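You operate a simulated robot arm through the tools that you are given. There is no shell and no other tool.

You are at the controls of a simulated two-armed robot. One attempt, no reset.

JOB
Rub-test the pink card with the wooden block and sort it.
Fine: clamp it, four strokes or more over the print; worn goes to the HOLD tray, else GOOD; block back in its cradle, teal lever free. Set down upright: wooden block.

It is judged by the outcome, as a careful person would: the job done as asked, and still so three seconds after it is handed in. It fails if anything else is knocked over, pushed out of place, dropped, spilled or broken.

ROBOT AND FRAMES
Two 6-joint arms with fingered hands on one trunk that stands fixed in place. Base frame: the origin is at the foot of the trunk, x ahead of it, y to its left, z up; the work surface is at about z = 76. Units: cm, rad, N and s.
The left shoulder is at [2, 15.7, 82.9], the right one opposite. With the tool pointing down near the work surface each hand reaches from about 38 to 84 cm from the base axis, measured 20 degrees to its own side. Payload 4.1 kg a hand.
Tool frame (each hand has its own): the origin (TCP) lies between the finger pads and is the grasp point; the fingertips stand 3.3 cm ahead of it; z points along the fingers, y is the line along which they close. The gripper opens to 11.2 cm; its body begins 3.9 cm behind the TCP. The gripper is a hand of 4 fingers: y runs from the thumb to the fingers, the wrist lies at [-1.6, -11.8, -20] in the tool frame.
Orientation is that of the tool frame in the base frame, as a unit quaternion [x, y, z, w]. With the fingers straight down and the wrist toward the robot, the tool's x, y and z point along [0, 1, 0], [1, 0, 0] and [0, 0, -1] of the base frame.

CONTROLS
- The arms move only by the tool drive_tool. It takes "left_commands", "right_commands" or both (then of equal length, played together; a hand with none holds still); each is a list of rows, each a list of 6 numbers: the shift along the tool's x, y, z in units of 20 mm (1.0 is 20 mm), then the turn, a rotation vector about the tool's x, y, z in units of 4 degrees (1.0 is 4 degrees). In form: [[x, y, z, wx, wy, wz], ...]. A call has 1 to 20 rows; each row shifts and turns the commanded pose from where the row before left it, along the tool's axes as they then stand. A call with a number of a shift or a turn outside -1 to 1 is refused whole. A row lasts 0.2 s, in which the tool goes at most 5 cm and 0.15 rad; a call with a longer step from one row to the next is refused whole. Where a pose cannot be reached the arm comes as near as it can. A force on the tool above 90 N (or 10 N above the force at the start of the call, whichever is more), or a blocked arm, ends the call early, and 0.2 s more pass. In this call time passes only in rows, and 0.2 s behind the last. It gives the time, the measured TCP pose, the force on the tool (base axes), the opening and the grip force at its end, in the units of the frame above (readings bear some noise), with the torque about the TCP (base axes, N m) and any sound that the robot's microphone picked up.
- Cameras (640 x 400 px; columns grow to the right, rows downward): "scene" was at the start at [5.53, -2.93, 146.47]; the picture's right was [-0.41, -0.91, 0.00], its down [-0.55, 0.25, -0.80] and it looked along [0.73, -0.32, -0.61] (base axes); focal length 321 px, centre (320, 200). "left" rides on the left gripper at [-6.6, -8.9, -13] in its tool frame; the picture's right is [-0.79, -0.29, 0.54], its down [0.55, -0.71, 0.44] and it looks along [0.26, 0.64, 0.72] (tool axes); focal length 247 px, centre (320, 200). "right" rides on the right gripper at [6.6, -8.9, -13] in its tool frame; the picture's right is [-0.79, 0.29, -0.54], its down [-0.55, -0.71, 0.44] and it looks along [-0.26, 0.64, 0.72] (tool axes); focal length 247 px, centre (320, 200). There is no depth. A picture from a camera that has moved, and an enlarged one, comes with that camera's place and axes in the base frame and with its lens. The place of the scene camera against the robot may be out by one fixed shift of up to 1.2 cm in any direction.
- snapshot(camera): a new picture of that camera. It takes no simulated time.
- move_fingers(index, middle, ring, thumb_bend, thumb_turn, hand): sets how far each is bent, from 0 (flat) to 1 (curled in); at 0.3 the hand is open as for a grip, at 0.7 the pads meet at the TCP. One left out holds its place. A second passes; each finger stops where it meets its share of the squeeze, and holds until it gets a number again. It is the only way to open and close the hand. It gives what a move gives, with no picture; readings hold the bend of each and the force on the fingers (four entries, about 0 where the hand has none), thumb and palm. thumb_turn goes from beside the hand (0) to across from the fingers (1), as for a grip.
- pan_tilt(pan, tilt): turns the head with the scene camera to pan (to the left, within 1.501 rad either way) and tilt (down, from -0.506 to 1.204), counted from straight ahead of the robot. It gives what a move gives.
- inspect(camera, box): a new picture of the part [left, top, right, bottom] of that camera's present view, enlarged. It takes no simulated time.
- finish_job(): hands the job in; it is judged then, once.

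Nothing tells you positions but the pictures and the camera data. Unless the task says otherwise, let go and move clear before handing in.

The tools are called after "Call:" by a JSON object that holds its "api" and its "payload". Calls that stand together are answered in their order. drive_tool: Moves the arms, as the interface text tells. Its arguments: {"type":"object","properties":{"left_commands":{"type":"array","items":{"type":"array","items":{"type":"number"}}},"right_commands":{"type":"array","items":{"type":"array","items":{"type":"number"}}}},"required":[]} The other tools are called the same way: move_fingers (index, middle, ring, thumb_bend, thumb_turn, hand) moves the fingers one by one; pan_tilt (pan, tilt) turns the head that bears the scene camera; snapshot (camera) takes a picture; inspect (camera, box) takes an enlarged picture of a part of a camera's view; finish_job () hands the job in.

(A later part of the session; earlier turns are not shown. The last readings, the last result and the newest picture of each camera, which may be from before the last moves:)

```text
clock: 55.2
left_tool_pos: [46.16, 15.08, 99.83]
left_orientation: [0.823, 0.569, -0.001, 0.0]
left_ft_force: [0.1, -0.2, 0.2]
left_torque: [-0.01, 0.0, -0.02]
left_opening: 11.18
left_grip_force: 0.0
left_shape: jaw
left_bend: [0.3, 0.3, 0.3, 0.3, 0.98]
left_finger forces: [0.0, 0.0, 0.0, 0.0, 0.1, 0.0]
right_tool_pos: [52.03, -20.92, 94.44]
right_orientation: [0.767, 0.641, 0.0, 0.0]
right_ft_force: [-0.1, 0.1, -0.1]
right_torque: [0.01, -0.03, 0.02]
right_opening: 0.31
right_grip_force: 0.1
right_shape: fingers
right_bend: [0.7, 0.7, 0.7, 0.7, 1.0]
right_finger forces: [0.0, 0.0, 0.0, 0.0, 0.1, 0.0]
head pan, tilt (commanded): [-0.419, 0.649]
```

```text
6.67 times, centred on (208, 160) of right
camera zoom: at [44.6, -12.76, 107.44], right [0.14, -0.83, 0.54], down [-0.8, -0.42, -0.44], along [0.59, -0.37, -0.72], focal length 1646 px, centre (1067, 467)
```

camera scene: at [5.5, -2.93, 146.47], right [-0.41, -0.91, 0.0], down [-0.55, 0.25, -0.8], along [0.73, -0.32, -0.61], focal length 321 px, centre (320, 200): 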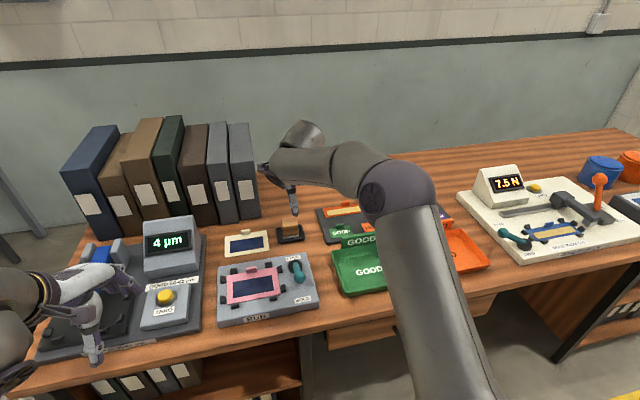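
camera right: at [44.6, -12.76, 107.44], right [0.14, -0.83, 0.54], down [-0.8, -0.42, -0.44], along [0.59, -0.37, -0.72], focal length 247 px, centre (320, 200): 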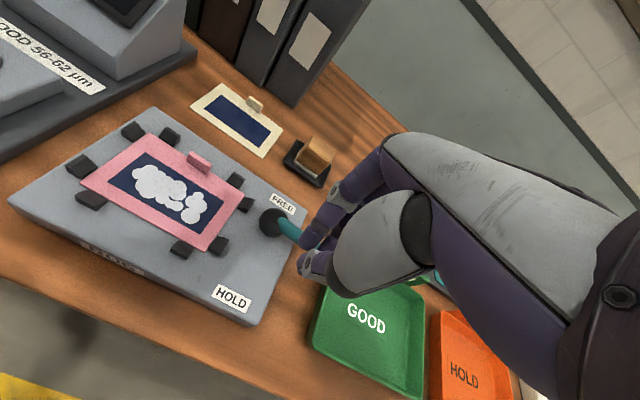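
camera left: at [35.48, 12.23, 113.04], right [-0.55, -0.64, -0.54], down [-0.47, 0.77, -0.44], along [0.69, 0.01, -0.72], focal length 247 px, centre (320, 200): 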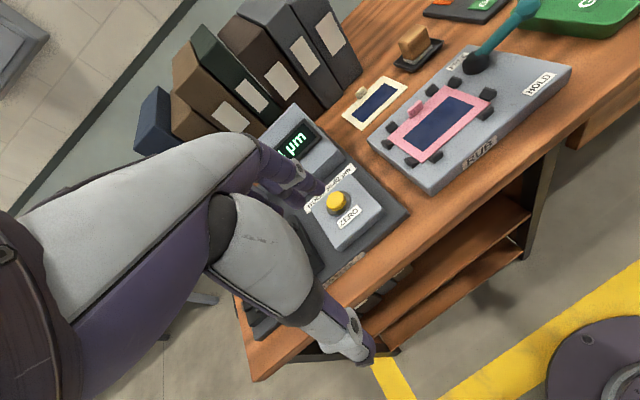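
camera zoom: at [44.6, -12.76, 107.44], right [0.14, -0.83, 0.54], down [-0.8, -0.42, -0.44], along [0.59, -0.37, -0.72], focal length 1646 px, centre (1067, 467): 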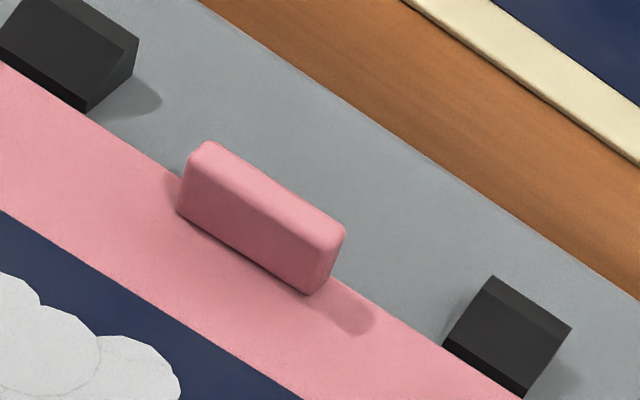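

The tab's centre is (63.5, −9.83), about 2.65 long × 0.65 thick, from z 79.4 to 81.1. I'll move over it, with the hand pre-opened to about 3 cm so the tips don't swing wide near the guides.

Call:
{"api": "drive_tool", "payload": {"right_commands": [[0.926, 0.664, 0, 0, 0, 0], [0.926, 0.664, 0, 0, 0, 0], [0.926, 0.664, 0, 0, 0, 0], [0.926, 0.664, 0, 0, 0, 0], [0.926, 0.664, 0, 0, 0, 0], [0.926, 0.664, 0, 0, 0, 0], [0.926, 0.664, 0, 0, 0, 0]]}}

Call:
{"api": "move_fingers", "payload": {"hand": "right", "index": 0.6, "middle": 0.6, "ring": 0.6, "thumb_bend": 0.6}}

Call:
{"api": "drive_tool", "payload": {"right_commands": [[0, 0, 0.9, 0, 0, 0], [0, 0, 0.9, 0, 0, 0], [0, 0, 0.9, 0, 0, 0], [0, 0, 0.9, 0, 0, 0]]}}

Call:
{"api": "inspect", "payload": {"camera": "left", "box": [370, 50, 514, 150]}}

Call:
{"api": "inspect", "payload": {"camera": "right", "box": [180, 160, 400, 340]}}

```text
clock: 56.8
left_tool_pos: [46.25, 15.03, 99.96]
left_orientation: [0.823, 0.569, 0.0, 0.0]
left_ft_force: [0.6, 0.3, 0.1]
left_torque: [0.05, -0.01, 0.0]
left_opening: 11.17
left_grip_force: 0.1
left_shape: jaw
left_bend: [0.3, 0.3, 0.3, 0.3, 0.98]
left_finger forces: [0.1, 0.1, 0.0, 0.1, 0.0, 0.1]
right_tool_pos: [63.7, -9.9, 94.45]
right_orientation: [0.768, 0.641, 0.0, 0.0]
right_ft_force: [0.0, -0.1, -0.2]
right_torque: [0.04, -0.01, -0.04]
right_opening: 0.3
right_grip_force: 0.0
right_shape: fingers
right_bend: [0.7, 0.7, 0.7, 0.7, 1.0]
right_finger forces: [0.0, 0.0, 0.0, 0.0, 0.0, 0.1]
head pan, tilt (commanded): [-0.419, 0.649]
```

```text
clock: 57.8
left_tool_pos: [46.25, 15.08, 99.9]
left_orientation: [0.822, 0.569, 0.0, -0.001]
left_ft_force: [0.5, -0.2, 0.2]
left_torque: [0.02, 0.01, 0.0]
left_opening: 11.18
left_grip_force: 0.1
left_shape: jaw
left_bend: [0.3, 0.3, 0.3, 0.3, 0.98]
left_finger forces: [0.0, 0.0, 0.1, 0.0, 0.1, 0.0]
right_tool_pos: [63.63, -10.04, 94.22]
right_orientation: [0.768, 0.64, 0.0, -0.001]
right_ft_force: [0.2, 0.3, -0.1]
right_torque: [0.03, 0.0, 0.0]
right_opening: 2.9
right_grip_force: 0.0
right_shape: fingers
right_bend: [0.6, 0.6, 0.6, 0.6, 1.0]
right_finger forces: [0.1, 0.1, 0.0, 0.0, 0.0, 0.0]
head pan, tilt (commanded): [-0.419, 0.649]
```

```text
clock: 58.8
left_tool_pos: [46.29, 15.17, 99.85]
left_orientation: [0.823, 0.568, 0.0, 0.0]
left_ft_force: [-0.1, 0.5, 0.2]
left_torque: [0.04, 0.02, -0.02]
left_opening: 11.17
left_grip_force: 0.0
left_shape: jaw
left_bend: [0.3, 0.3, 0.3, 0.3, 0.98]
left_finger forces: [0.0, 0.0, 0.1, 0.0, 0.0, 0.1]
right_tool_pos: [63.32, -9.84, 87.16]
right_orientation: [0.767, 0.642, 0.0, -0.001]
right_ft_force: [0.7, -0.4, -0.1]
right_torque: [-0.03, 0.0, -0.01]
right_opening: 2.9
right_grip_force: 0.0
right_shape: fingers
right_bend: [0.6, 0.6, 0.6, 0.6, 1.0]
right_finger forces: [0.0, 0.1, 0.1, 0.0, 0.0, 0.0]
head pan, tilt (commanded): [-0.419, 0.649]
```

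```text
4.00 times, centred on (442, 100) of left
camera zoom: at [35.49, 12.24, 113.04], right [-0.55, -0.64, -0.54], down [-0.47, 0.77, -0.44], along [0.69, 0.01, -0.72], focal length 988 px, centre (-168, 600)
```

zoom: 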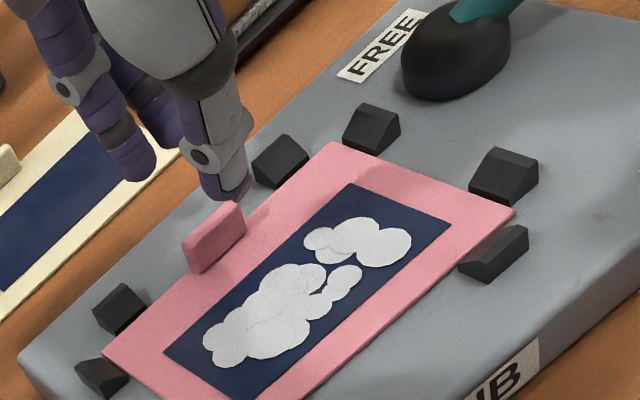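

```text
2.22 times, centred on (290, 250) of right
camera zoom: at [55.96, -1.73, 100.18], right [0.14, -0.83, 0.54], down [-0.8, -0.42, -0.44], along [0.59, -0.37, -0.72], focal length 549 px, centre (387, 89)
```

zoom: 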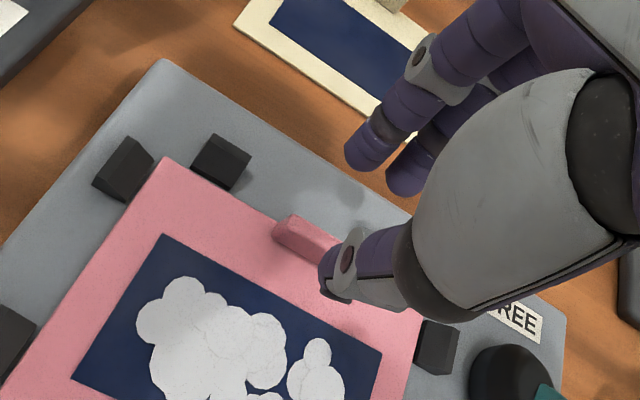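

The hand is centred over the tab, but the ring finger would come down near a back guide, so I'll lift the ring finger out of the way and pinch with thumb, index and middle.

Call:
{"api": "move_fingers", "payload": {"hand": "right", "ring": 0.3}}

Call:
{"api": "drive_tool", "payload": {"right_commands": [[0, 0, 0.6, 0, 0, 0], [0, 0, 0.5, 0, 0, 0], [0, 0, 0.4, 0, 0, 0]]}}

Call:
{"api": "inspect", "payload": {"camera": "left", "box": [370, 50, 514, 150]}}

Call:
{"api": "inspect", "payload": {"camera": "right", "box": [180, 160, 400, 340]}}

```text
clock: 59.8
left_tool_pos: [46.2, 15.13, 99.82]
left_orientation: [0.823, 0.569, 0.0, 0.0]
left_ft_force: [0.8, -0.7, -0.2]
left_torque: [0.0, 0.0, 0.0]
left_opening: 11.15
left_grip_force: 0.0
left_shape: jaw
left_bend: [0.3, 0.3, 0.3, 0.3, 0.98]
left_finger forces: [0.1, 0.0, 0.0, 0.0, 0.0, 0.0]
right_tool_pos: [63.43, -9.82, 87.25]
right_orientation: [0.768, 0.641, -0.001, 0.0]
right_ft_force: [-0.1, 0.4, 0.0]
right_torque: [-0.02, 0.0, 0.02]
right_opening: 2.91
right_grip_force: 0.0
right_shape: fingers
right_bend: [0.6, 0.6, 0.3, 0.6, 1.0]
right_finger forces: [0.0, 0.0, 0.0, 0.0, 0.0, 0.1]
head pan, tilt (commanded): [-0.419, 0.649]
```

```text
clock: 60.6
left_tool_pos: [46.29, 15.02, 99.96]
left_orientation: [0.823, 0.568, 0.0, 0.0]
left_ft_force: [-0.6, 0.2, 1.0]
left_torque: [0.01, 0.0, -0.01]
left_opening: 11.17
left_grip_force: 0.0
left_shape: jaw
left_bend: [0.3, 0.3, 0.3, 0.3, 0.98]
left_finger forces: [0.1, 0.0, 0.2, 0.0, 0.0, 0.1]
right_tool_pos: [63.47, -9.83, 84.2]
right_orientation: [0.768, 0.641, 0.0, 0.0]
right_ft_force: [0.6, 0.1, -0.4]
right_torque: [-0.03, -0.01, 0.0]
right_opening: 2.94
right_grip_force: 0.1
right_shape: fingers
right_bend: [0.6, 0.6, 0.3, 0.6, 1.0]
right_finger forces: [0.0, 0.1, 0.0, 0.1, 0.0, 0.1]
head pan, tilt (commanded): [-0.419, 0.649]
```

```text
4.00 times, centred on (442, 100) of left
camera zoom: at [35.5, 12.24, 113.03], right [-0.55, -0.64, -0.54], down [-0.47, 0.77, -0.44], along [0.69, 0.01, -0.72], focal length 988 px, centre (-168, 600)
```

zoom: 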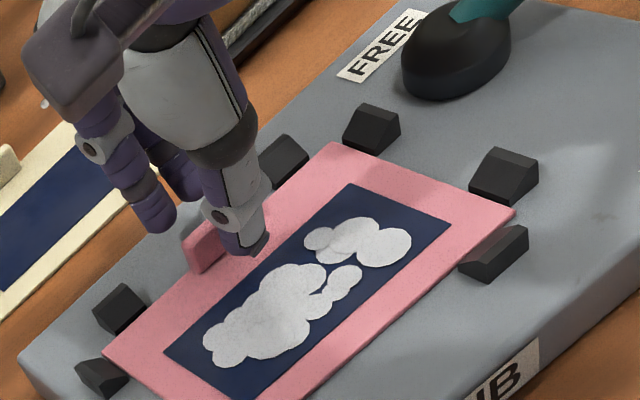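

```text
2.22 times, centred on (290, 250) of right
camera zoom: at [55.93, -1.67, 97.2], right [0.14, -0.83, 0.54], down [-0.8, -0.42, -0.44], along [0.59, -0.37, -0.72], focal length 549 px, centre (387, 89)
```

zoom: 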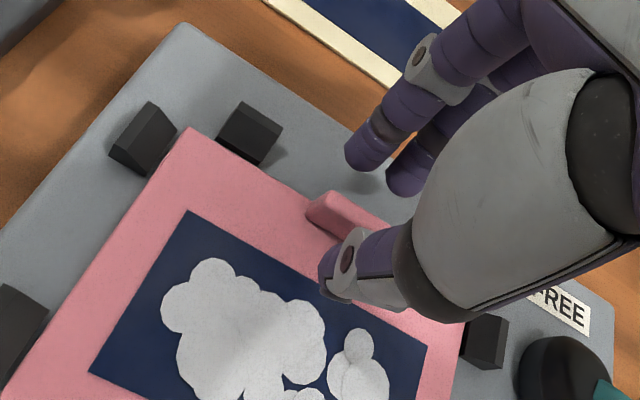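

Thumb is in front and fingers behind the tab. Lowering about 1 cm more, slowly.

Call:
{"api": "drive_tool", "payload": {"right_commands": [[0, 0, 0.25, 0, 0, 0], [0, 0, 0.2, 0, 0, 0]]}}

Call:
{"api": "inspect", "payload": {"camera": "left", "box": [370, 50, 514, 150]}}

Call:
{"api": "inspect", "payload": {"camera": "right", "box": [240, 190, 360, 290]}}

```text
clock: 61.2
left_tool_pos: [46.25, 15.11, 99.73]
left_orientation: [0.823, 0.569, 0.0, 0.0]
left_ft_force: [0.1, -0.5, 0.9]
left_torque: [-0.01, 0.03, -0.02]
left_opening: 11.16
left_grip_force: 0.1
left_shape: jaw
left_bend: [0.3, 0.3, 0.3, 0.3, 0.98]
left_finger forces: [0.1, 0.0, 0.0, 0.0, 0.0, 0.0]
right_tool_pos: [63.64, -9.7, 83.31]
right_orientation: [0.768, 0.64, 0.0, 0.0]
right_ft_force: [-0.6, 0.3, 0.1]
right_torque: [-0.05, 0.01, 0.02]
right_opening: 2.91
right_grip_force: 0.1
right_shape: fingers
right_bend: [0.6, 0.6, 0.3, 0.6, 1.0]
right_finger forces: [0.1, 0.0, 0.0, 0.0, 0.1, 0.0]
head pan, tilt (commanded): [-0.419, 0.649]
```

```text
4.00 times, centred on (442, 100) of left
camera zoom: at [35.5, 12.24, 113.04], right [-0.55, -0.64, -0.54], down [-0.47, 0.77, -0.44], along [0.69, 0.01, -0.72], focal length 988 px, centre (-168, 600)
```

zoom: 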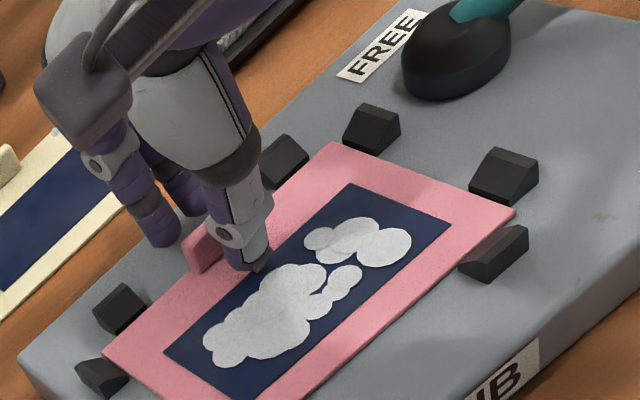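

```text
4.00 times, centred on (300, 240) of right
camera zoom: at [56.06, -1.67, 96.24], right [0.14, -0.83, 0.54], down [-0.8, -0.42, -0.44], along [0.59, -0.37, -0.72], focal length 988 px, centre (400, 40)
```

zoom: 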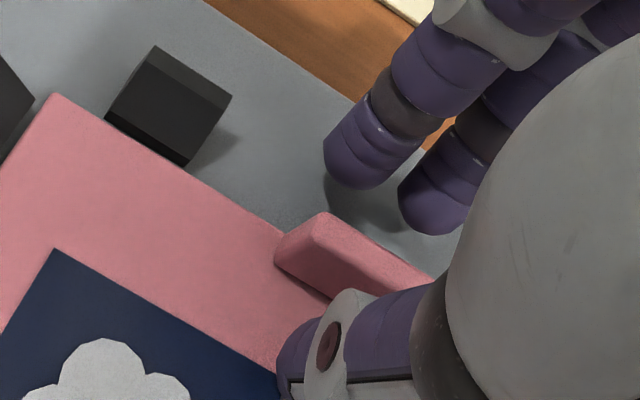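

The tips are just above the card, straddling the tab. Closing index, middle and thumb on it.

Call:
{"api": "move_fingers", "payload": {"hand": "right", "index": 0.76, "middle": 0.76, "thumb_bend": 0.76}}

Call:
{"api": "inspect", "payload": {"camera": "left", "box": [370, 50, 514, 150]}}

Call:
{"api": "inspect", "payload": {"camera": "right", "box": [240, 190, 360, 290]}}

```text
clock: 62.2
left_tool_pos: [46.25, 15.05, 99.95]
left_orientation: [0.823, 0.568, 0.001, 0.0]
left_ft_force: [-0.1, -0.1, 1.6]
left_torque: [0.01, -0.01, 0.01]
left_opening: 11.17
left_grip_force: 0.0
left_shape: jaw
left_bend: [0.3, 0.3, 0.3, 0.3, 0.98]
left_finger forces: [0.0, 0.1, 0.1, 0.1, 0.0, 0.0]
right_tool_pos: [63.42, -9.67, 83.29]
right_orientation: [0.768, 0.64, 0.0, 0.0]
right_ft_force: [0.2, -0.6, 0.7]
right_torque: [0.07, 0.06, 0.04]
right_opening: 0.44
right_grip_force: 13.8
right_shape: fingers
right_bend: [0.74, 0.73, 0.3, 0.69, 1.0]
right_finger forces: [6.9, 6.9, 0.1, 0.1, 13.2, 0.0]
head pan, tilt (commanded): [-0.419, 0.649]
```

```text
4.00 times, centred on (442, 100) of left
camera zoom: at [35.5, 12.24, 113.03], right [-0.55, -0.64, -0.54], down [-0.47, 0.77, -0.44], along [0.69, 0.01, -0.72], focal length 988 px, centre (-168, 600)
```

zoom: 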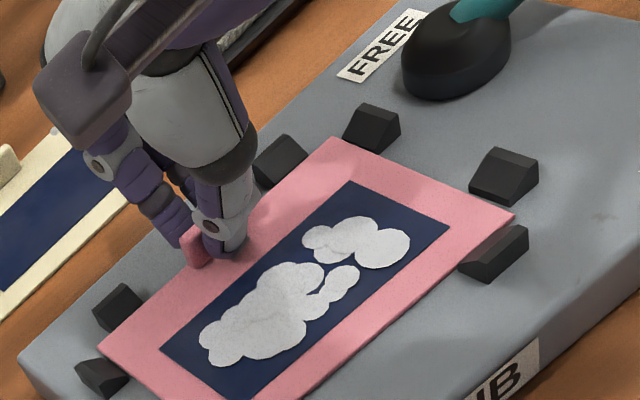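

```text
4.00 times, centred on (300, 240) of right
camera zoom: at [56.06, -1.67, 96.27], right [0.14, -0.83, 0.54], down [-0.8, -0.42, -0.44], along [0.59, -0.37, -0.72], focal length 988 px, centre (400, 40)
```

zoom: 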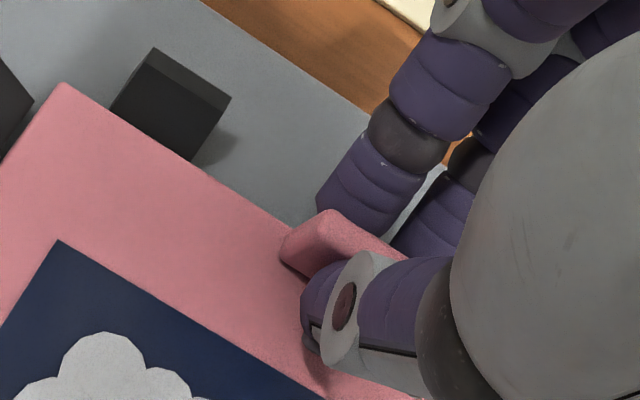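

The tab is gripped at about 14 N. Lifting gently to check that the card comes up.

Call:
{"api": "drive_tool", "payload": {"right_commands": [[0, 0, -0.3, 0, 0, 0], [0, 0, -0.4, 0, 0, 0], [0, 0, -0.5, 0, 0, 0], [0, 0, -0.5, 0, 0, 0]]}}

Call:
{"api": "inspect", "payload": {"camera": "left", "box": [350, 20, 530, 170]}}

Call:
{"api": "snapshot", "payload": {"camera": "right"}}

```text
clock: 63.2
left_tool_pos: [46.24, 15.15, 100.0]
left_orientation: [0.823, 0.568, 0.0, 0.0]
left_ft_force: [-0.3, 0.6, -0.4]
left_torque: [-0.01, 0.04, 0.0]
left_opening: 11.16
left_grip_force: 0.0
left_shape: jaw
left_bend: [0.3, 0.3, 0.3, 0.3, 0.98]
left_finger forces: [0.1, 0.0, 0.0, 0.0, 0.1, 0.1]
right_tool_pos: [63.46, -9.91, 86.72]
right_orientation: [0.767, 0.641, -0.001, 0.0]
right_ft_force: [-0.7, 0.3, 0.1]
right_torque: [0.0, 0.01, 0.03]
right_opening: 0.47
right_grip_force: 13.6
right_shape: fingers
right_bend: [0.74, 0.74, 0.3, 0.69, 1.0]
right_finger forces: [7.7, 5.2, 0.0, 0.1, 12.9, 0.0]
head pan, tilt (commanded): [-0.419, 0.649]
```

```text
2.67 times, centred on (440, 95) of left
camera zoom: at [35.51, 12.24, 113.03], right [-0.55, -0.64, -0.54], down [-0.47, 0.77, -0.44], along [0.69, 0.01, -0.72], focal length 659 px, centre (0, 480)
```

zoom: 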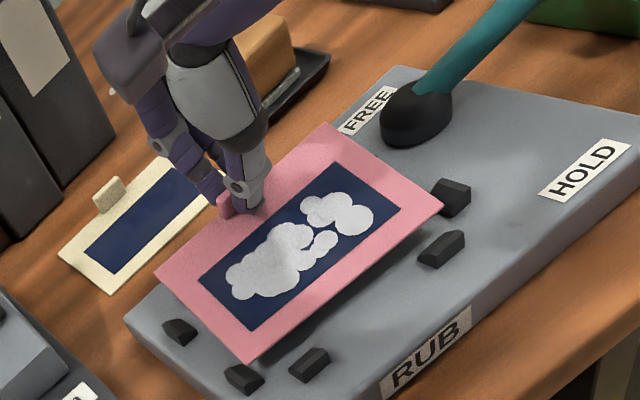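

```text
taken
camera right: at [56.13, -1.72, 99.7], right [0.14, -0.83, 0.54], down [-0.8, -0.42, -0.44], along [0.59, -0.37, -0.72], focal length 247 px, centre (320, 200)
```

right: 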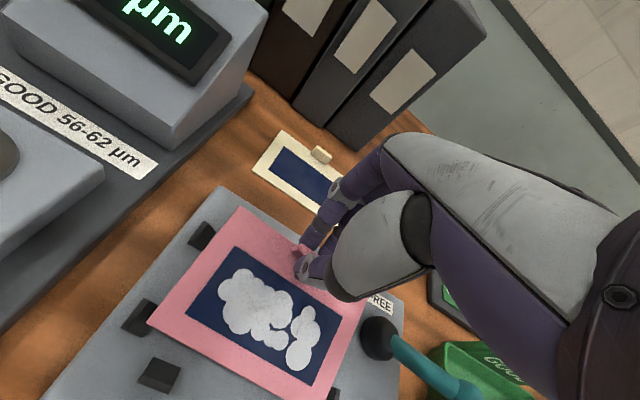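

The card is up and level. I'll raise it to about z = 97, well over everything, then fold the ring finger in.

Call:
{"api": "drive_tool", "payload": {"right_commands": [[0, 0, -0.7, 0, 0, 0], [0, 0, -0.9, 0, 0, 0], [0, 0, -0.9, 0, 0, 0], [0, 0, -0.9, 0, 0, 0], [0, 0, -0.9, 0, 0, 0], [0, 0, -0.8, 0, 0, 0]]}}

Call:
{"api": "move_fingers", "payload": {"hand": "right", "ring": 0.68}}

Call:
{"api": "snapshot", "payload": {"camera": "right"}}

Call:
{"api": "snapshot", "payload": {"camera": "scene"}}

Call:
{"api": "snapshot", "payload": {"camera": "left"}}

```text
clock: 64.6
left_tool_pos: [46.26, 15.1, 99.86]
left_orientation: [0.823, 0.568, 0.0, 0.0]
left_ft_force: [0.3, 1.1, -0.2]
left_torque: [0.01, -0.01, 0.02]
left_opening: 11.15
left_grip_force: 0.0
left_shape: jaw
left_bend: [0.3, 0.3, 0.3, 0.3, 0.98]
left_finger forces: [0.0, 0.1, 0.1, 0.0, 0.0, 0.0]
right_tool_pos: [63.47, -10.02, 96.9]
right_orientation: [0.767, 0.641, 0.0, 0.0]
right_ft_force: [-0.1, -0.3, 0.4]
right_torque: [0.0, -0.01, 0.02]
right_opening: 0.42
right_grip_force: 13.1
right_shape: fingers
right_bend: [0.74, 0.74, 0.3, 0.69, 1.0]
right_finger forces: [7.7, 5.2, 0.1, 0.1, 13.0, 0.1]
head pan, tilt (commanded): [-0.419, 0.649]
```

```text
clock: 65.6
left_tool_pos: [46.22, 15.16, 99.97]
left_orientation: [0.823, 0.568, 0.0, 0.0]
left_ft_force: [0.3, 0.2, -0.2]
left_torque: [-0.04, 0.05, 0.01]
left_opening: 11.16
left_grip_force: 0.0
left_shape: jaw
left_bend: [0.3, 0.3, 0.3, 0.3, 0.98]
left_finger forces: [0.0, 0.1, 0.1, 0.1, 0.0, 0.1]
right_tool_pos: [63.41, -9.96, 96.85]
right_orientation: [0.767, 0.641, 0.0, 0.001]
right_ft_force: [0.2, 0.1, -0.2]
right_torque: [0.03, -0.03, -0.03]
right_opening: 0.44
right_grip_force: 12.8
right_shape: fingers
right_bend: [0.74, 0.74, 0.68, 0.69, 1.0]
right_finger forces: [7.6, 5.2, 0.0, 0.0, 12.9, 0.0]
head pan, tilt (commanded): [-0.419, 0.649]
```

```text
taken
camera right: at [56.01, -1.88, 109.88], right [0.14, -0.83, 0.54], down [-0.8, -0.42, -0.44], along [0.59, -0.37, -0.72], focal length 247 px, centre (320, 200)
```

right: 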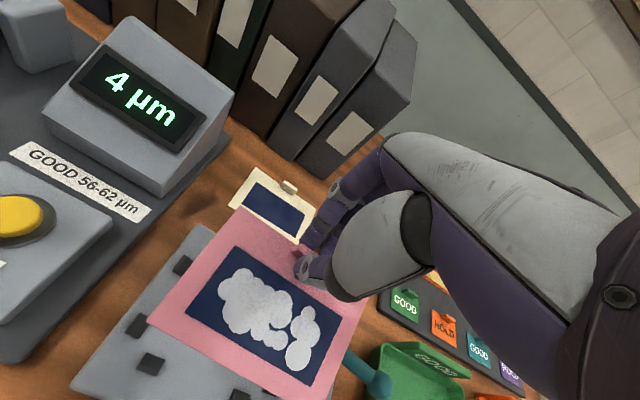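

```text
taken
camera scene: at [5.53, -2.93, 146.47], right [-0.41, -0.91, 0.0], down [-0.55, 0.25, -0.8], along [0.73, -0.32, -0.61], focal length 321 px, centre (320, 200)
```

scene: 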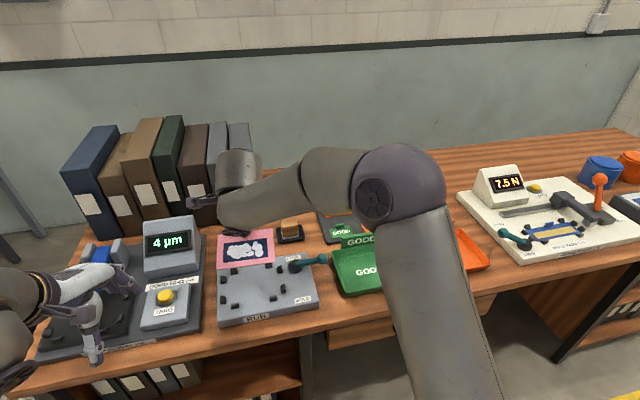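

```text
taken
camera left: at [35.5, 12.24, 113.03], right [-0.55, -0.64, -0.54], down [-0.47, 0.77, -0.44], along [0.69, 0.01, -0.72], focal length 247 px, centre (320, 200)
```

left: 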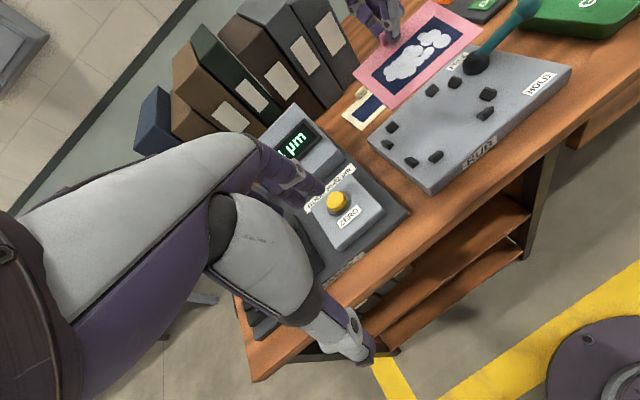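

The card is secure. I'll carry it to the right toward the HOLD tray at this height.

Call:
{"api": "drive_tool", "payload": {"right_commands": [[-0.5, -0.02, 0, 0, 0, 0], [-0.9, -0.037, 0, 0, 0, 0], [-0.99, -0.037, 0, 0, 0, 0], [-0.99, -0.037, 0, 0, 0, 0], [-0.99, -0.037, 0, 0, 0, 0], [-0.99, -0.037, 0, 0, 0, 0], [-0.99, -0.037, 0, 0, 0, 0], [-0.99, -0.037, 0, 0, 0, 0], [-0.99, -0.037, 0, 0, 0, 0], [-0.99, -0.037, 0, 0, 0, 0], [-0.99, -0.037, 0, 0, 0, 0], [-0.99, -0.037, 0, 0, 0, 0], [-0.99, -0.037, 0, 0, 0, 0], [-0.99, -0.037, 0, 0, 0, 0], [-0.99, -0.037, 0, 0, 0, 0], [-0.99, -0.037, 0, 0, 0, 0], [-0.99, -0.037, 0, 0, 0, 0], [-0.99, -0.037, 0, 0, 0, 0], [-0.9, -0.037, 0, 0, 0, 0], [-0.5, -0.037, 0, 0, 0, 0]]}}

Call:
{"api": "snapshot", "payload": {"camera": "right"}}

Call:
{"api": "snapshot", "payload": {"camera": "scene"}}

```text
clock: 69.8
left_tool_pos: [46.3, 15.16, 99.85]
left_orientation: [0.823, 0.568, 0.0, 0.0]
left_ft_force: [1.0, 0.0, -0.2]
left_torque: [0.0, 0.02, 0.04]
left_opening: 11.15
left_grip_force: 0.1
left_shape: jaw
left_bend: [0.3, 0.3, 0.3, 0.3, 0.98]
left_finger forces: [0.0, 0.1, 0.0, 0.0, 0.0, 0.0]
right_tool_pos: [55.33, -46.29, 96.89]
right_orientation: [0.767, 0.641, 0.0, 0.0]
right_ft_force: [1.2, 0.3, -0.5]
right_torque: [-0.04, 0.0, 0.03]
right_opening: 0.45
right_grip_force: 13.0
right_shape: fingers
right_bend: [0.74, 0.74, 0.68, 0.69, 1.0]
right_finger forces: [7.6, 5.2, 0.0, 0.0, 12.9, 0.0]
head pan, tilt (commanded): [-0.419, 0.649]
```

```text
taken
camera right: at [48.01, -38.18, 109.89], right [0.14, -0.83, 0.54], down [-0.8, -0.42, -0.44], along [0.59, -0.37, -0.72], focal length 247 px, centre (320, 200)
```

right: 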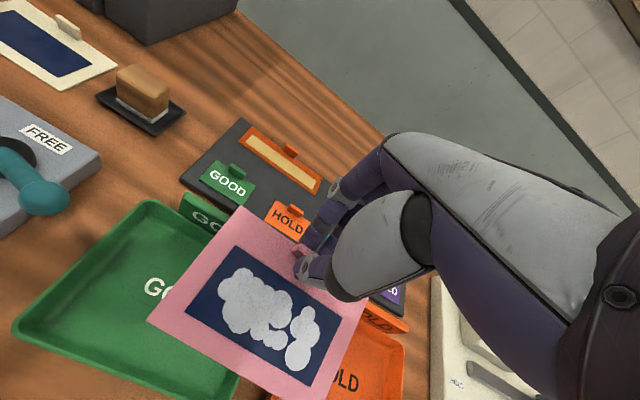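

```text
taken
camera scene: at [5.53, -2.92, 146.47], right [-0.41, -0.91, 0.0], down [-0.55, 0.25, -0.8], along [0.73, -0.32, -0.61], focal length 321 px, centre (320, 200)
```

scene: 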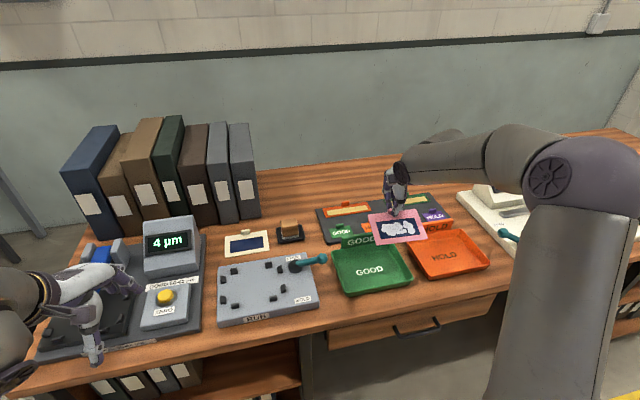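

I place the HOLD tray's centre near (49, −62.5), about 18.6 × 13.9 cm, with its sign standing on the back rim. I'll move above it and then check clearances.

Call:
{"api": "drive_tool", "payload": {"right_commands": [[-0.6, -0.02, 0, 0, 0, 0], [-0.99, -0.025, 0, 0, 0, 0], [-0.99, -0.025, 0, 0, 0, 0], [-0.99, -0.025, 0, 0, 0, 0], [-0.99, -0.025, 0, 0, 0, 0], [-0.99, -0.025, 0, 0, 0, 0], [-0.99, -0.025, 0, 0, 0, 0], [-0.99, -0.025, 0, 0, 0, 0], [-0.99, -0.025, 0, 0, 0, 0]]}}

Call:
{"api": "snapshot", "payload": {"camera": "right"}}

Call:
{"api": "inspect", "payload": {"camera": "scene", "box": [350, 160, 530, 290]}}

Call:
{"api": "snapshot", "payload": {"camera": "left"}}

```text
clock: 71.8
left_tool_pos: [46.3, 15.12, 99.81]
left_orientation: [0.823, 0.568, 0.0, 0.001]
left_ft_force: [0.6, 1.0, -0.7]
left_torque: [-0.04, 0.04, 0.0]
left_opening: 11.17
left_grip_force: 0.0
left_shape: jaw
left_bend: [0.3, 0.3, 0.3, 0.3, 0.98]
left_finger forces: [0.0, 0.0, 0.1, 0.0, 0.0, 0.0]
right_tool_pos: [52.13, -63.03, 96.86]
right_orientation: [0.767, 0.641, 0.0, 0.001]
right_ft_force: [0.0, -0.7, 0.4]
right_torque: [-0.02, 0.03, 0.05]
right_opening: 0.45
right_grip_force: 12.8
right_shape: fingers
right_bend: [0.74, 0.74, 0.68, 0.69, 1.0]
right_finger forces: [7.7, 5.2, 0.0, 0.0, 13.0, 0.1]
head pan, tilt (commanded): [-0.419, 0.649]
```

```text
taken
camera right: at [44.71, -54.93, 109.88], right [0.14, -0.83, 0.54], down [-0.8, -0.42, -0.44], along [0.59, -0.37, -0.72], focal length 247 px, centre (320, 200)
```

right: 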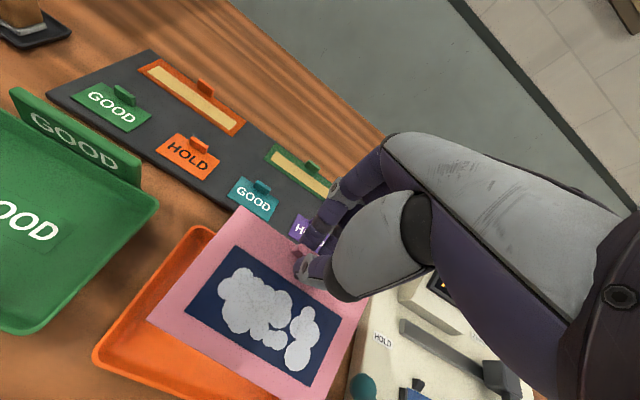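

```text
3.08 times, centred on (440, 225) of scene
camera zoom: at [5.53, -2.9, 146.47], right [-0.41, -0.91, 0.0], down [-0.55, 0.25, -0.8], along [0.73, -0.32, -0.61], focal length 987 px, centre (-49, 123)
```

zoom: 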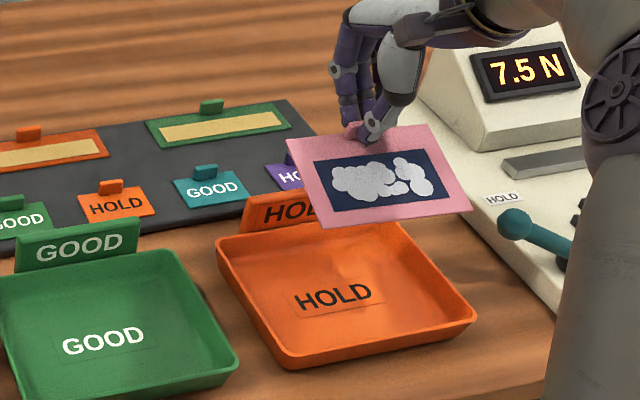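

```text
taken
camera left: at [35.5, 12.26, 113.03], right [-0.55, -0.64, -0.54], down [-0.47, 0.77, -0.44], along [0.69, 0.01, -0.72], focal length 247 px, centre (320, 200)
```

left: 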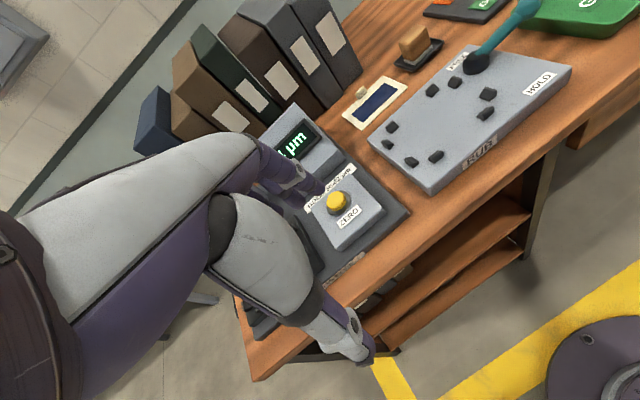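

Card and tray are nearly aligned; the card needs about 0.6 cm more to the right. I'll correct and lower to z ≈ 87 before the final check against the sign and walls.

Call:
{"api": "drive_tool", "payload": {"right_commands": [[-0.3, 0.08, 0.5, 0, 0, 0], [0, 0, 0.9, 0, 0, 0], [0, 0, 0.9, 0, 0, 0], [0, 0, 0.9, 0, 0, 0], [0, 0, 0.9, 0, 0, 0], [0, 0, 0.8, 0, 0, 0]]}}

Call:
{"api": "snapshot", "payload": {"camera": "right"}}

Call:
{"api": "inspect", "payload": {"camera": "scene", "box": [370, 180, 510, 290]}}

```text
clock: 73.2
left_tool_pos: [46.26, 15.13, 99.85]
left_orientation: [0.823, 0.569, 0.0, 0.0]
left_ft_force: [-0.7, -0.1, -0.3]
left_torque: [0.0, 0.03, 0.0]
left_opening: 11.18
left_grip_force: 0.1
left_shape: jaw
left_bend: [0.3, 0.3, 0.3, 0.3, 0.98]
left_finger forces: [0.0, 0.1, 0.0, 0.0, 0.1, 0.0]
right_tool_pos: [52.14, -63.63, 86.97]
right_orientation: [0.768, 0.641, -0.001, 0.001]
right_ft_force: [0.4, 0.5, -0.5]
right_torque: [-0.01, -0.01, 0.02]
right_opening: 0.47
right_grip_force: 12.8
right_shape: fingers
right_bend: [0.74, 0.74, 0.68, 0.69, 1.0]
right_finger forces: [7.8, 5.1, 0.0, 0.0, 13.1, 0.0]
head pan, tilt (commanded): [-0.419, 0.649]
```

```text
taken
camera right: at [44.67, -55.53, 99.95], right [0.14, -0.83, 0.54], down [-0.8, -0.42, -0.44], along [0.59, -0.37, -0.72], focal length 247 px, centre (320, 200)
```

right: 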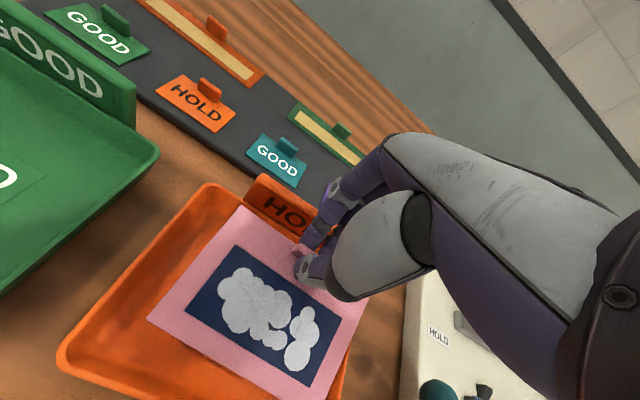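

```text
3.64 times, centred on (440, 235) of scene
camera zoom: at [5.52, -2.92, 146.47], right [-0.41, -0.91, 0.0], down [-0.55, 0.25, -0.8], along [0.73, -0.32, -0.61], focal length 1167 px, centre (-116, 73)
```

zoom: 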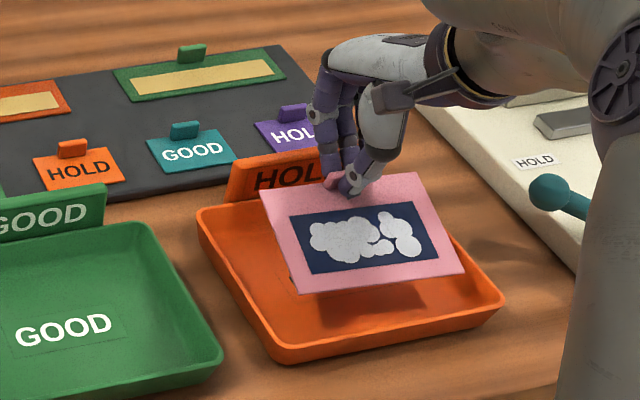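

Stereo shows the card hanging about 17° nose-down with its front edge near z 81, laterally centred in the tray. I'll shift 0.3 cm forward-edge-ward to keep the fingers off the sign and lower until just above contact.

Call:
{"api": "drive_tool", "payload": {"right_commands": [[0, -0.15, 0.4, 0, 0, 0], [0, 0, 0.5, 0, 0, 0], [0, 0, 0.5, 0, 0, 0], [0, 0, 0.4, 0, 0, 0]]}}

Call:
{"api": "inspect", "payload": {"camera": "right", "box": [60, 150, 420, 400]}}

Call:
{"api": "inspect", "payload": {"camera": "scene", "box": [370, 180, 510, 290]}}

```text
clock: 74.2
left_tool_pos: [46.34, 15.14, 99.84]
left_orientation: [0.823, 0.568, 0.0, -0.001]
left_ft_force: [-0.1, 0.3, -0.7]
left_torque: [0.01, 0.05, -0.01]
left_opening: 11.16
left_grip_force: 0.1
left_shape: jaw
left_bend: [0.3, 0.3, 0.3, 0.3, 0.98]
left_finger forces: [0.0, 0.0, 0.1, 0.1, 0.0, 0.1]
right_tool_pos: [51.72, -63.49, 83.28]
right_orientation: [0.768, 0.641, -0.001, -0.001]
right_ft_force: [-0.2, 0.8, -0.2]
right_torque: [0.01, -0.03, -0.04]
right_opening: 0.46
right_grip_force: 13.5
right_shape: fingers
right_bend: [0.74, 0.74, 0.68, 0.69, 1.0]
right_finger forces: [7.7, 5.2, 0.0, 0.0, 13.1, 0.1]
head pan, tilt (commanded): [-0.419, 0.649]
```

```text
1.60 times, centred on (240, 275) of right
camera zoom: at [44.31, -55.37, 96.44], right [0.14, -0.83, 0.54], down [-0.8, -0.42, -0.44], along [0.59, -0.37, -0.72], focal length 395 px, centre (448, 80)
```

zoom: 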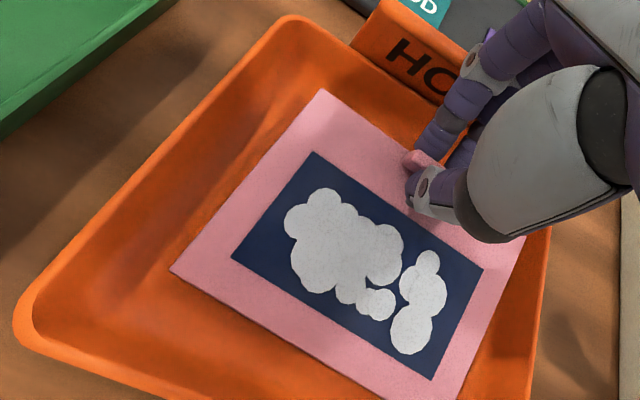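

```text
3.64 times, centred on (440, 235) of scene
camera zoom: at [5.52, -2.92, 146.47], right [-0.41, -0.91, 0.0], down [-0.55, 0.25, -0.8], along [0.73, -0.32, -0.61], focal length 1167 px, centre (-116, 73)
```

zoom: 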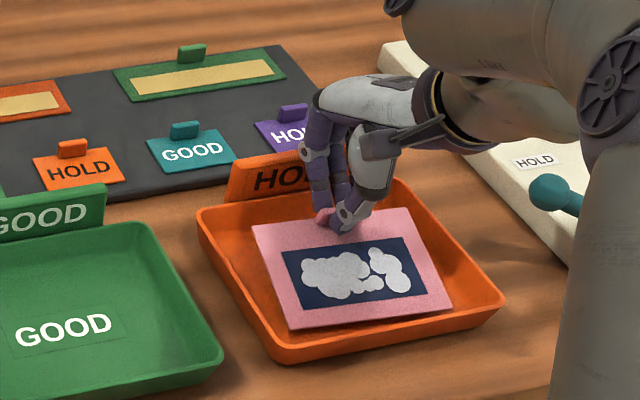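

The card sits well inside the tray outline, and the sign is about 5 cm behind the TCP, so there is room. Lowering slowly until the front edge touches.

Call:
{"api": "drive_tool", "payload": {"right_commands": [[0, 0, 0.25, 0, 0, 0], [0, 0, 0.25, 0, 0, 0]]}}

Call:
{"api": "inspect", "payload": {"camera": "scene", "box": [370, 180, 510, 290]}}

Call:
{"api": "inspect", "payload": {"camera": "right", "box": [60, 150, 420, 400]}}

```text
clock: 74.8
left_tool_pos: [46.23, 15.07, 99.88]
left_orientation: [0.822, 0.569, -0.001, 0.0]
left_ft_force: [0.0, 0.1, -0.1]
left_torque: [0.03, -0.01, 0.01]
left_opening: 11.15
left_grip_force: 0.0
left_shape: jaw
left_bend: [0.3, 0.3, 0.3, 0.3, 0.98]
left_finger forces: [0.0, 0.0, 0.0, 0.0, 0.1, 0.0]
right_tool_pos: [51.76, -63.64, 82.63]
right_orientation: [0.768, 0.64, 0.0, 0.001]
right_ft_force: [-4.4, 2.9, 11.0]
right_torque: [-0.2, -0.51, 0.04]
right_opening: 0.47
right_grip_force: 19.0
right_shape: fingers
right_bend: [0.74, 0.74, 0.68, 0.69, 1.0]
right_finger forces: [7.3, 17.9, 0.1, 0.0, 13.3, 0.0]
head pan, tilt (commanded): [-0.419, 0.649]
```

```text
3.64 times, centred on (440, 235) of scene
camera zoom: at [5.48, -2.89, 146.47], right [-0.41, -0.91, 0.0], down [-0.55, 0.25, -0.8], along [0.73, -0.32, -0.6], focal length 1167 px, centre (-116, 73)
```

zoom: 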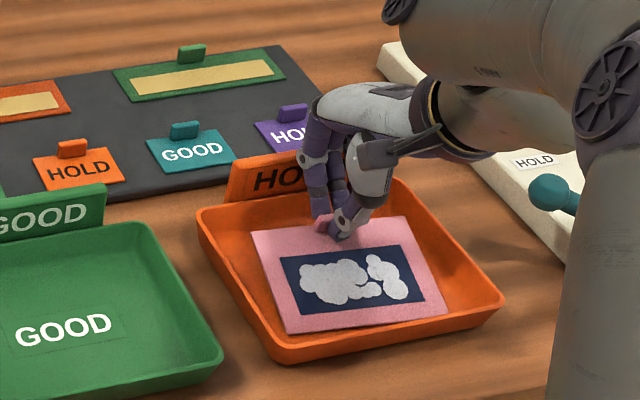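

```text
1.60 times, centred on (240, 275) of right
camera zoom: at [44.29, -55.4, 95.63], right [0.14, -0.83, 0.54], down [-0.8, -0.42, -0.44], along [0.59, -0.37, -0.72], focal length 395 px, centre (448, 80)
```

zoom: 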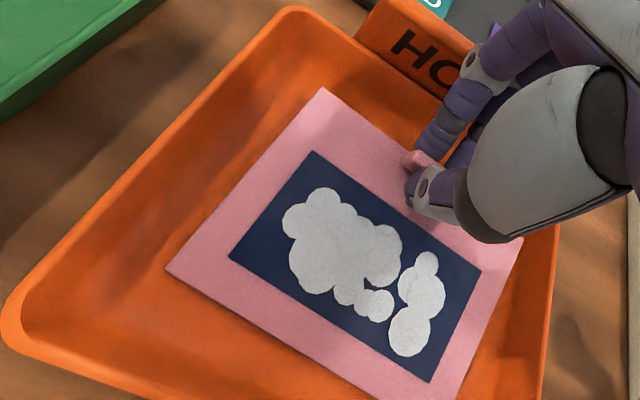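

The force (11 N, with a torque that places the contact ~4 cm behind and 2 cm above the TCP) means the middle finger's knuckle is resting on the sign's top edge, not the card on the floor. I'll back up at once and check that the tray hasn't shifted.

Call:
{"api": "drive_tool", "payload": {"right_commands": [[0, 0, -0.4, 0, 0, 0]]}}

Call:
{"api": "inspect", "payload": {"camera": "scene", "box": [370, 180, 510, 290]}}

Call:
{"api": "inspect", "payload": {"camera": "right", "box": [60, 150, 420, 400]}}

```text
clock: 75.2
left_tool_pos: [46.26, 15.13, 99.85]
left_orientation: [0.823, 0.569, 0.0, 0.0]
left_ft_force: [1.4, 0.5, -0.1]
left_torque: [0.05, -0.01, 0.0]
left_opening: 11.13
left_grip_force: 0.0
left_shape: jaw
left_bend: [0.3, 0.3, 0.3, 0.3, 0.98]
left_finger forces: [0.0, 0.0, 0.0, 0.1, 0.0, 0.0]
right_tool_pos: [51.68, -63.67, 83.07]
right_orientation: [0.767, 0.641, -0.001, -0.001]
right_ft_force: [0.6, 0.1, -0.8]
right_torque: [-0.02, -0.02, 0.01]
right_opening: 0.45
right_grip_force: 13.5
right_shape: fingers
right_bend: [0.74, 0.74, 0.68, 0.69, 1.0]
right_finger forces: [7.6, 5.4, 0.0, 0.0, 13.0, 0.0]
head pan, tilt (commanded): [-0.419, 0.649]
```

```text
3.64 times, centred on (440, 235) of scene
camera zoom: at [5.54, -2.94, 146.47], right [-0.41, -0.91, 0.0], down [-0.55, 0.25, -0.8], along [0.73, -0.32, -0.61], focal length 1167 px, centre (-116, 73)
```

zoom: 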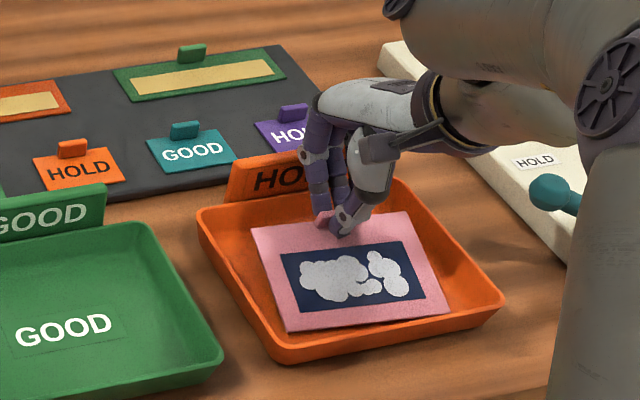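

```text
1.60 times, centred on (240, 275) of right
camera zoom: at [44.33, -55.41, 96.11], right [0.14, -0.83, 0.54], down [-0.8, -0.42, -0.44], along [0.59, -0.37, -0.72], focal length 395 px, centre (448, 80)
```

zoom: 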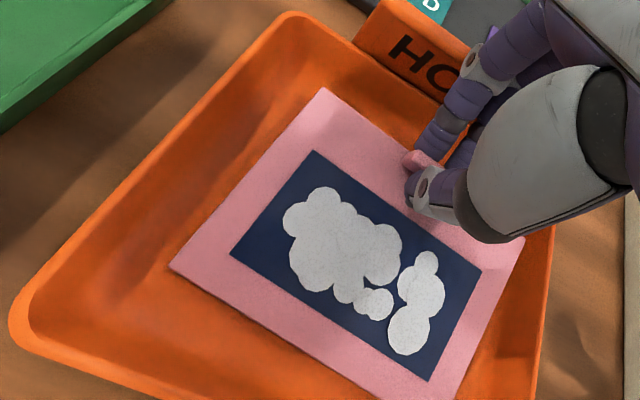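

The tray hasn't moved and forces are back to zero. The knuckle meets the sign when the TCP is within ~4 cm of it, so I'll shift 0.6 cm toward the tray's front and then lower gently again.

Call:
{"api": "drive_tool", "payload": {"right_commands": [[0, -0.3, 0, 0, 0, 0], [0, 0, 0.15, 0, 0, 0], [0, 0, 0.12, 0, 0, 0]]}}

Call:
{"api": "inspect", "payload": {"camera": "right", "box": [0, 150, 400, 400]}}

Call:
{"api": "inspect", "payload": {"camera": "scene", "box": [370, 180, 510, 290]}}

```text
clock: 76.0
left_tool_pos: [46.25, 14.96, 99.85]
left_orientation: [0.823, 0.568, 0.001, 0.0]
left_ft_force: [-0.6, 0.5, 1.6]
left_torque: [-0.04, 0.0, -0.01]
left_opening: 11.17
left_grip_force: 0.1
left_shape: jaw
left_bend: [0.3, 0.3, 0.3, 0.3, 0.98]
left_finger forces: [0.0, 0.0, 0.0, 0.0, 0.0, 0.0]
right_tool_pos: [51.3, -63.42, 82.66]
right_orientation: [0.767, 0.642, 0.0, 0.001]
right_ft_force: [-0.3, -1.0, -0.7]
right_torque: [0.03, -0.02, 0.0]
right_opening: 0.48
right_grip_force: 13.0
right_shape: fingers
right_bend: [0.74, 0.74, 0.68, 0.69, 1.0]
right_finger forces: [7.8, 5.2, 0.1, 0.0, 12.9, 0.0]
head pan, tilt (commanded): [-0.419, 0.649]
```

```text
1.60 times, centred on (200, 275) of right
camera zoom: at [43.78, -55.34, 95.72], right [0.14, -0.83, 0.54], down [-0.8, -0.42, -0.44], along [0.59, -0.37, -0.72], focal length 395 px, centre (512, 80)
```

zoom: 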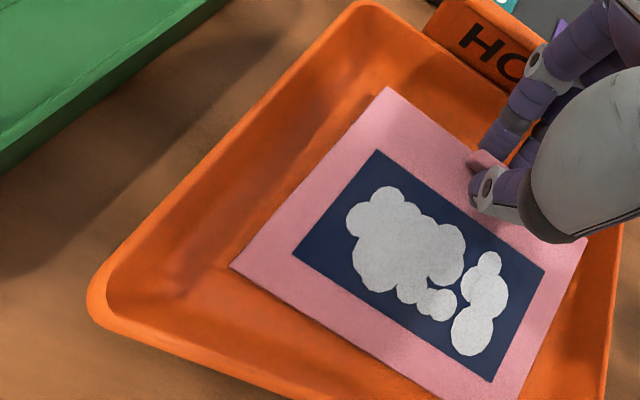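

```text
3.64 times, centred on (440, 235) of scene
camera zoom: at [5.53, -2.93, 146.47], right [-0.41, -0.91, 0.0], down [-0.55, 0.25, -0.8], along [0.73, -0.32, -0.61], focal length 1167 px, centre (-116, 73)
```

zoom: 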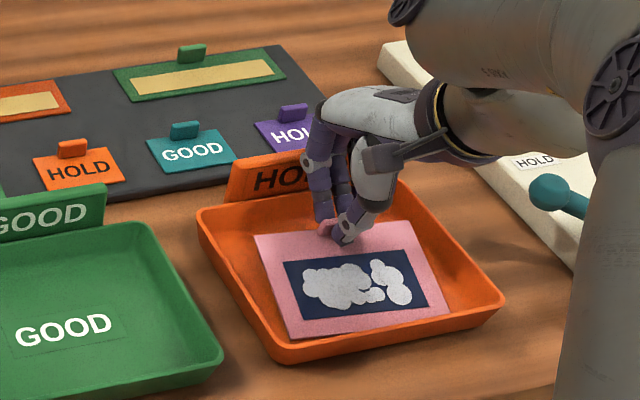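

No contact now, and there's still a good gap between the card's front edge and the tray's front wall. Lowering in small steps.

Call:
{"api": "drive_tool", "payload": {"right_commands": [[0, -0.05, 0.12, 0, 0, 0], [0, 0, 0.1, 0, 0, 0]]}}

```text
clock: 76.6
left_tool_pos: [46.14, 15.1, 99.98]
left_orientation: [0.823, 0.568, 0.0, 0.0]
left_ft_force: [-0.3, 0.2, 1.1]
left_torque: [0.02, 0.0, 0.04]
left_opening: 11.2
left_grip_force: 0.1
left_shape: jaw
left_bend: [0.3, 0.3, 0.3, 0.3, 0.98]
left_finger forces: [0.0, 0.1, 0.0, 0.0, 0.0, 0.0]
right_tool_pos: [51.21, -63.4, 82.28]
right_orientation: [0.768, 0.64, 0.0, -0.001]
right_ft_force: [1.5, 0.8, 0.7]
right_torque: [0.07, -0.03, -0.01]
right_opening: 0.44
right_grip_force: 12.3
right_shape: fingers
right_bend: [0.74, 0.74, 0.68, 0.69, 1.0]
right_finger forces: [8.3, 5.3, 0.0, 0.1, 12.1, 0.0]
head pan, tilt (commanded): [-0.419, 0.649]
```

Call:
{"api": "drive_tool", "payload": {"right_commands": [[0, -0.05, 0.12, 0, 0, 0]]}}

Call:
{"api": "inspect", "payload": {"camera": "right", "box": [0, 150, 400, 400]}}

Call:
{"api": "inspect", "payload": {"camera": "scene", "box": [370, 180, 510, 290]}}

```text
clock: 77.0
left_tool_pos: [46.23, 15.16, 100.01]
left_orientation: [0.823, 0.569, 0.001, 0.0]
left_ft_force: [-0.2, 0.2, 0.1]
left_torque: [0.0, 0.01, 0.02]
left_opening: 11.16
left_grip_force: 0.0
left_shape: jaw
left_bend: [0.3, 0.3, 0.3, 0.3, 0.98]
left_finger forces: [0.0, 0.0, 0.1, 0.0, 0.1, 0.0]
right_tool_pos: [51.03, -63.36, 81.98]
right_orientation: [0.768, 0.64, 0.0, 0.0]
right_ft_force: [3.3, 0.7, 1.1]
right_torque: [0.0, -0.08, 0.01]
right_opening: 0.45
right_grip_force: 12.9
right_shape: fingers
right_bend: [0.74, 0.74, 0.68, 0.69, 1.0]
right_finger forces: [8.0, 6.3, 0.1, 0.1, 11.2, 0.1]
head pan, tilt (commanded): [-0.419, 0.649]
```

```text
1.60 times, centred on (200, 275) of right
camera zoom: at [43.59, -55.24, 95.09], right [0.14, -0.83, 0.54], down [-0.8, -0.42, -0.44], along [0.59, -0.37, -0.72], focal length 395 px, centre (512, 80)
```

zoom: 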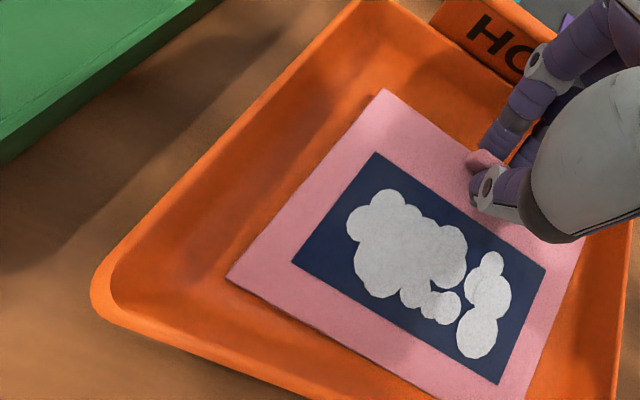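

```text
3.64 times, centred on (440, 235) of scene
camera zoom: at [5.54, -2.92, 146.47], right [-0.41, -0.91, 0.0], down [-0.55, 0.25, -0.8], along [0.73, -0.32, -0.61], focal length 1167 px, centre (-116, 73)
```

zoom: 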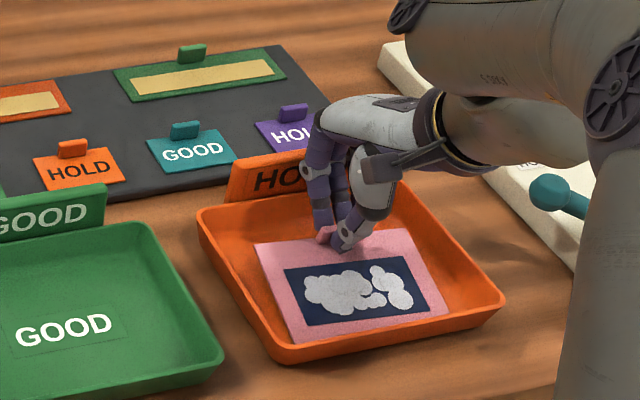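

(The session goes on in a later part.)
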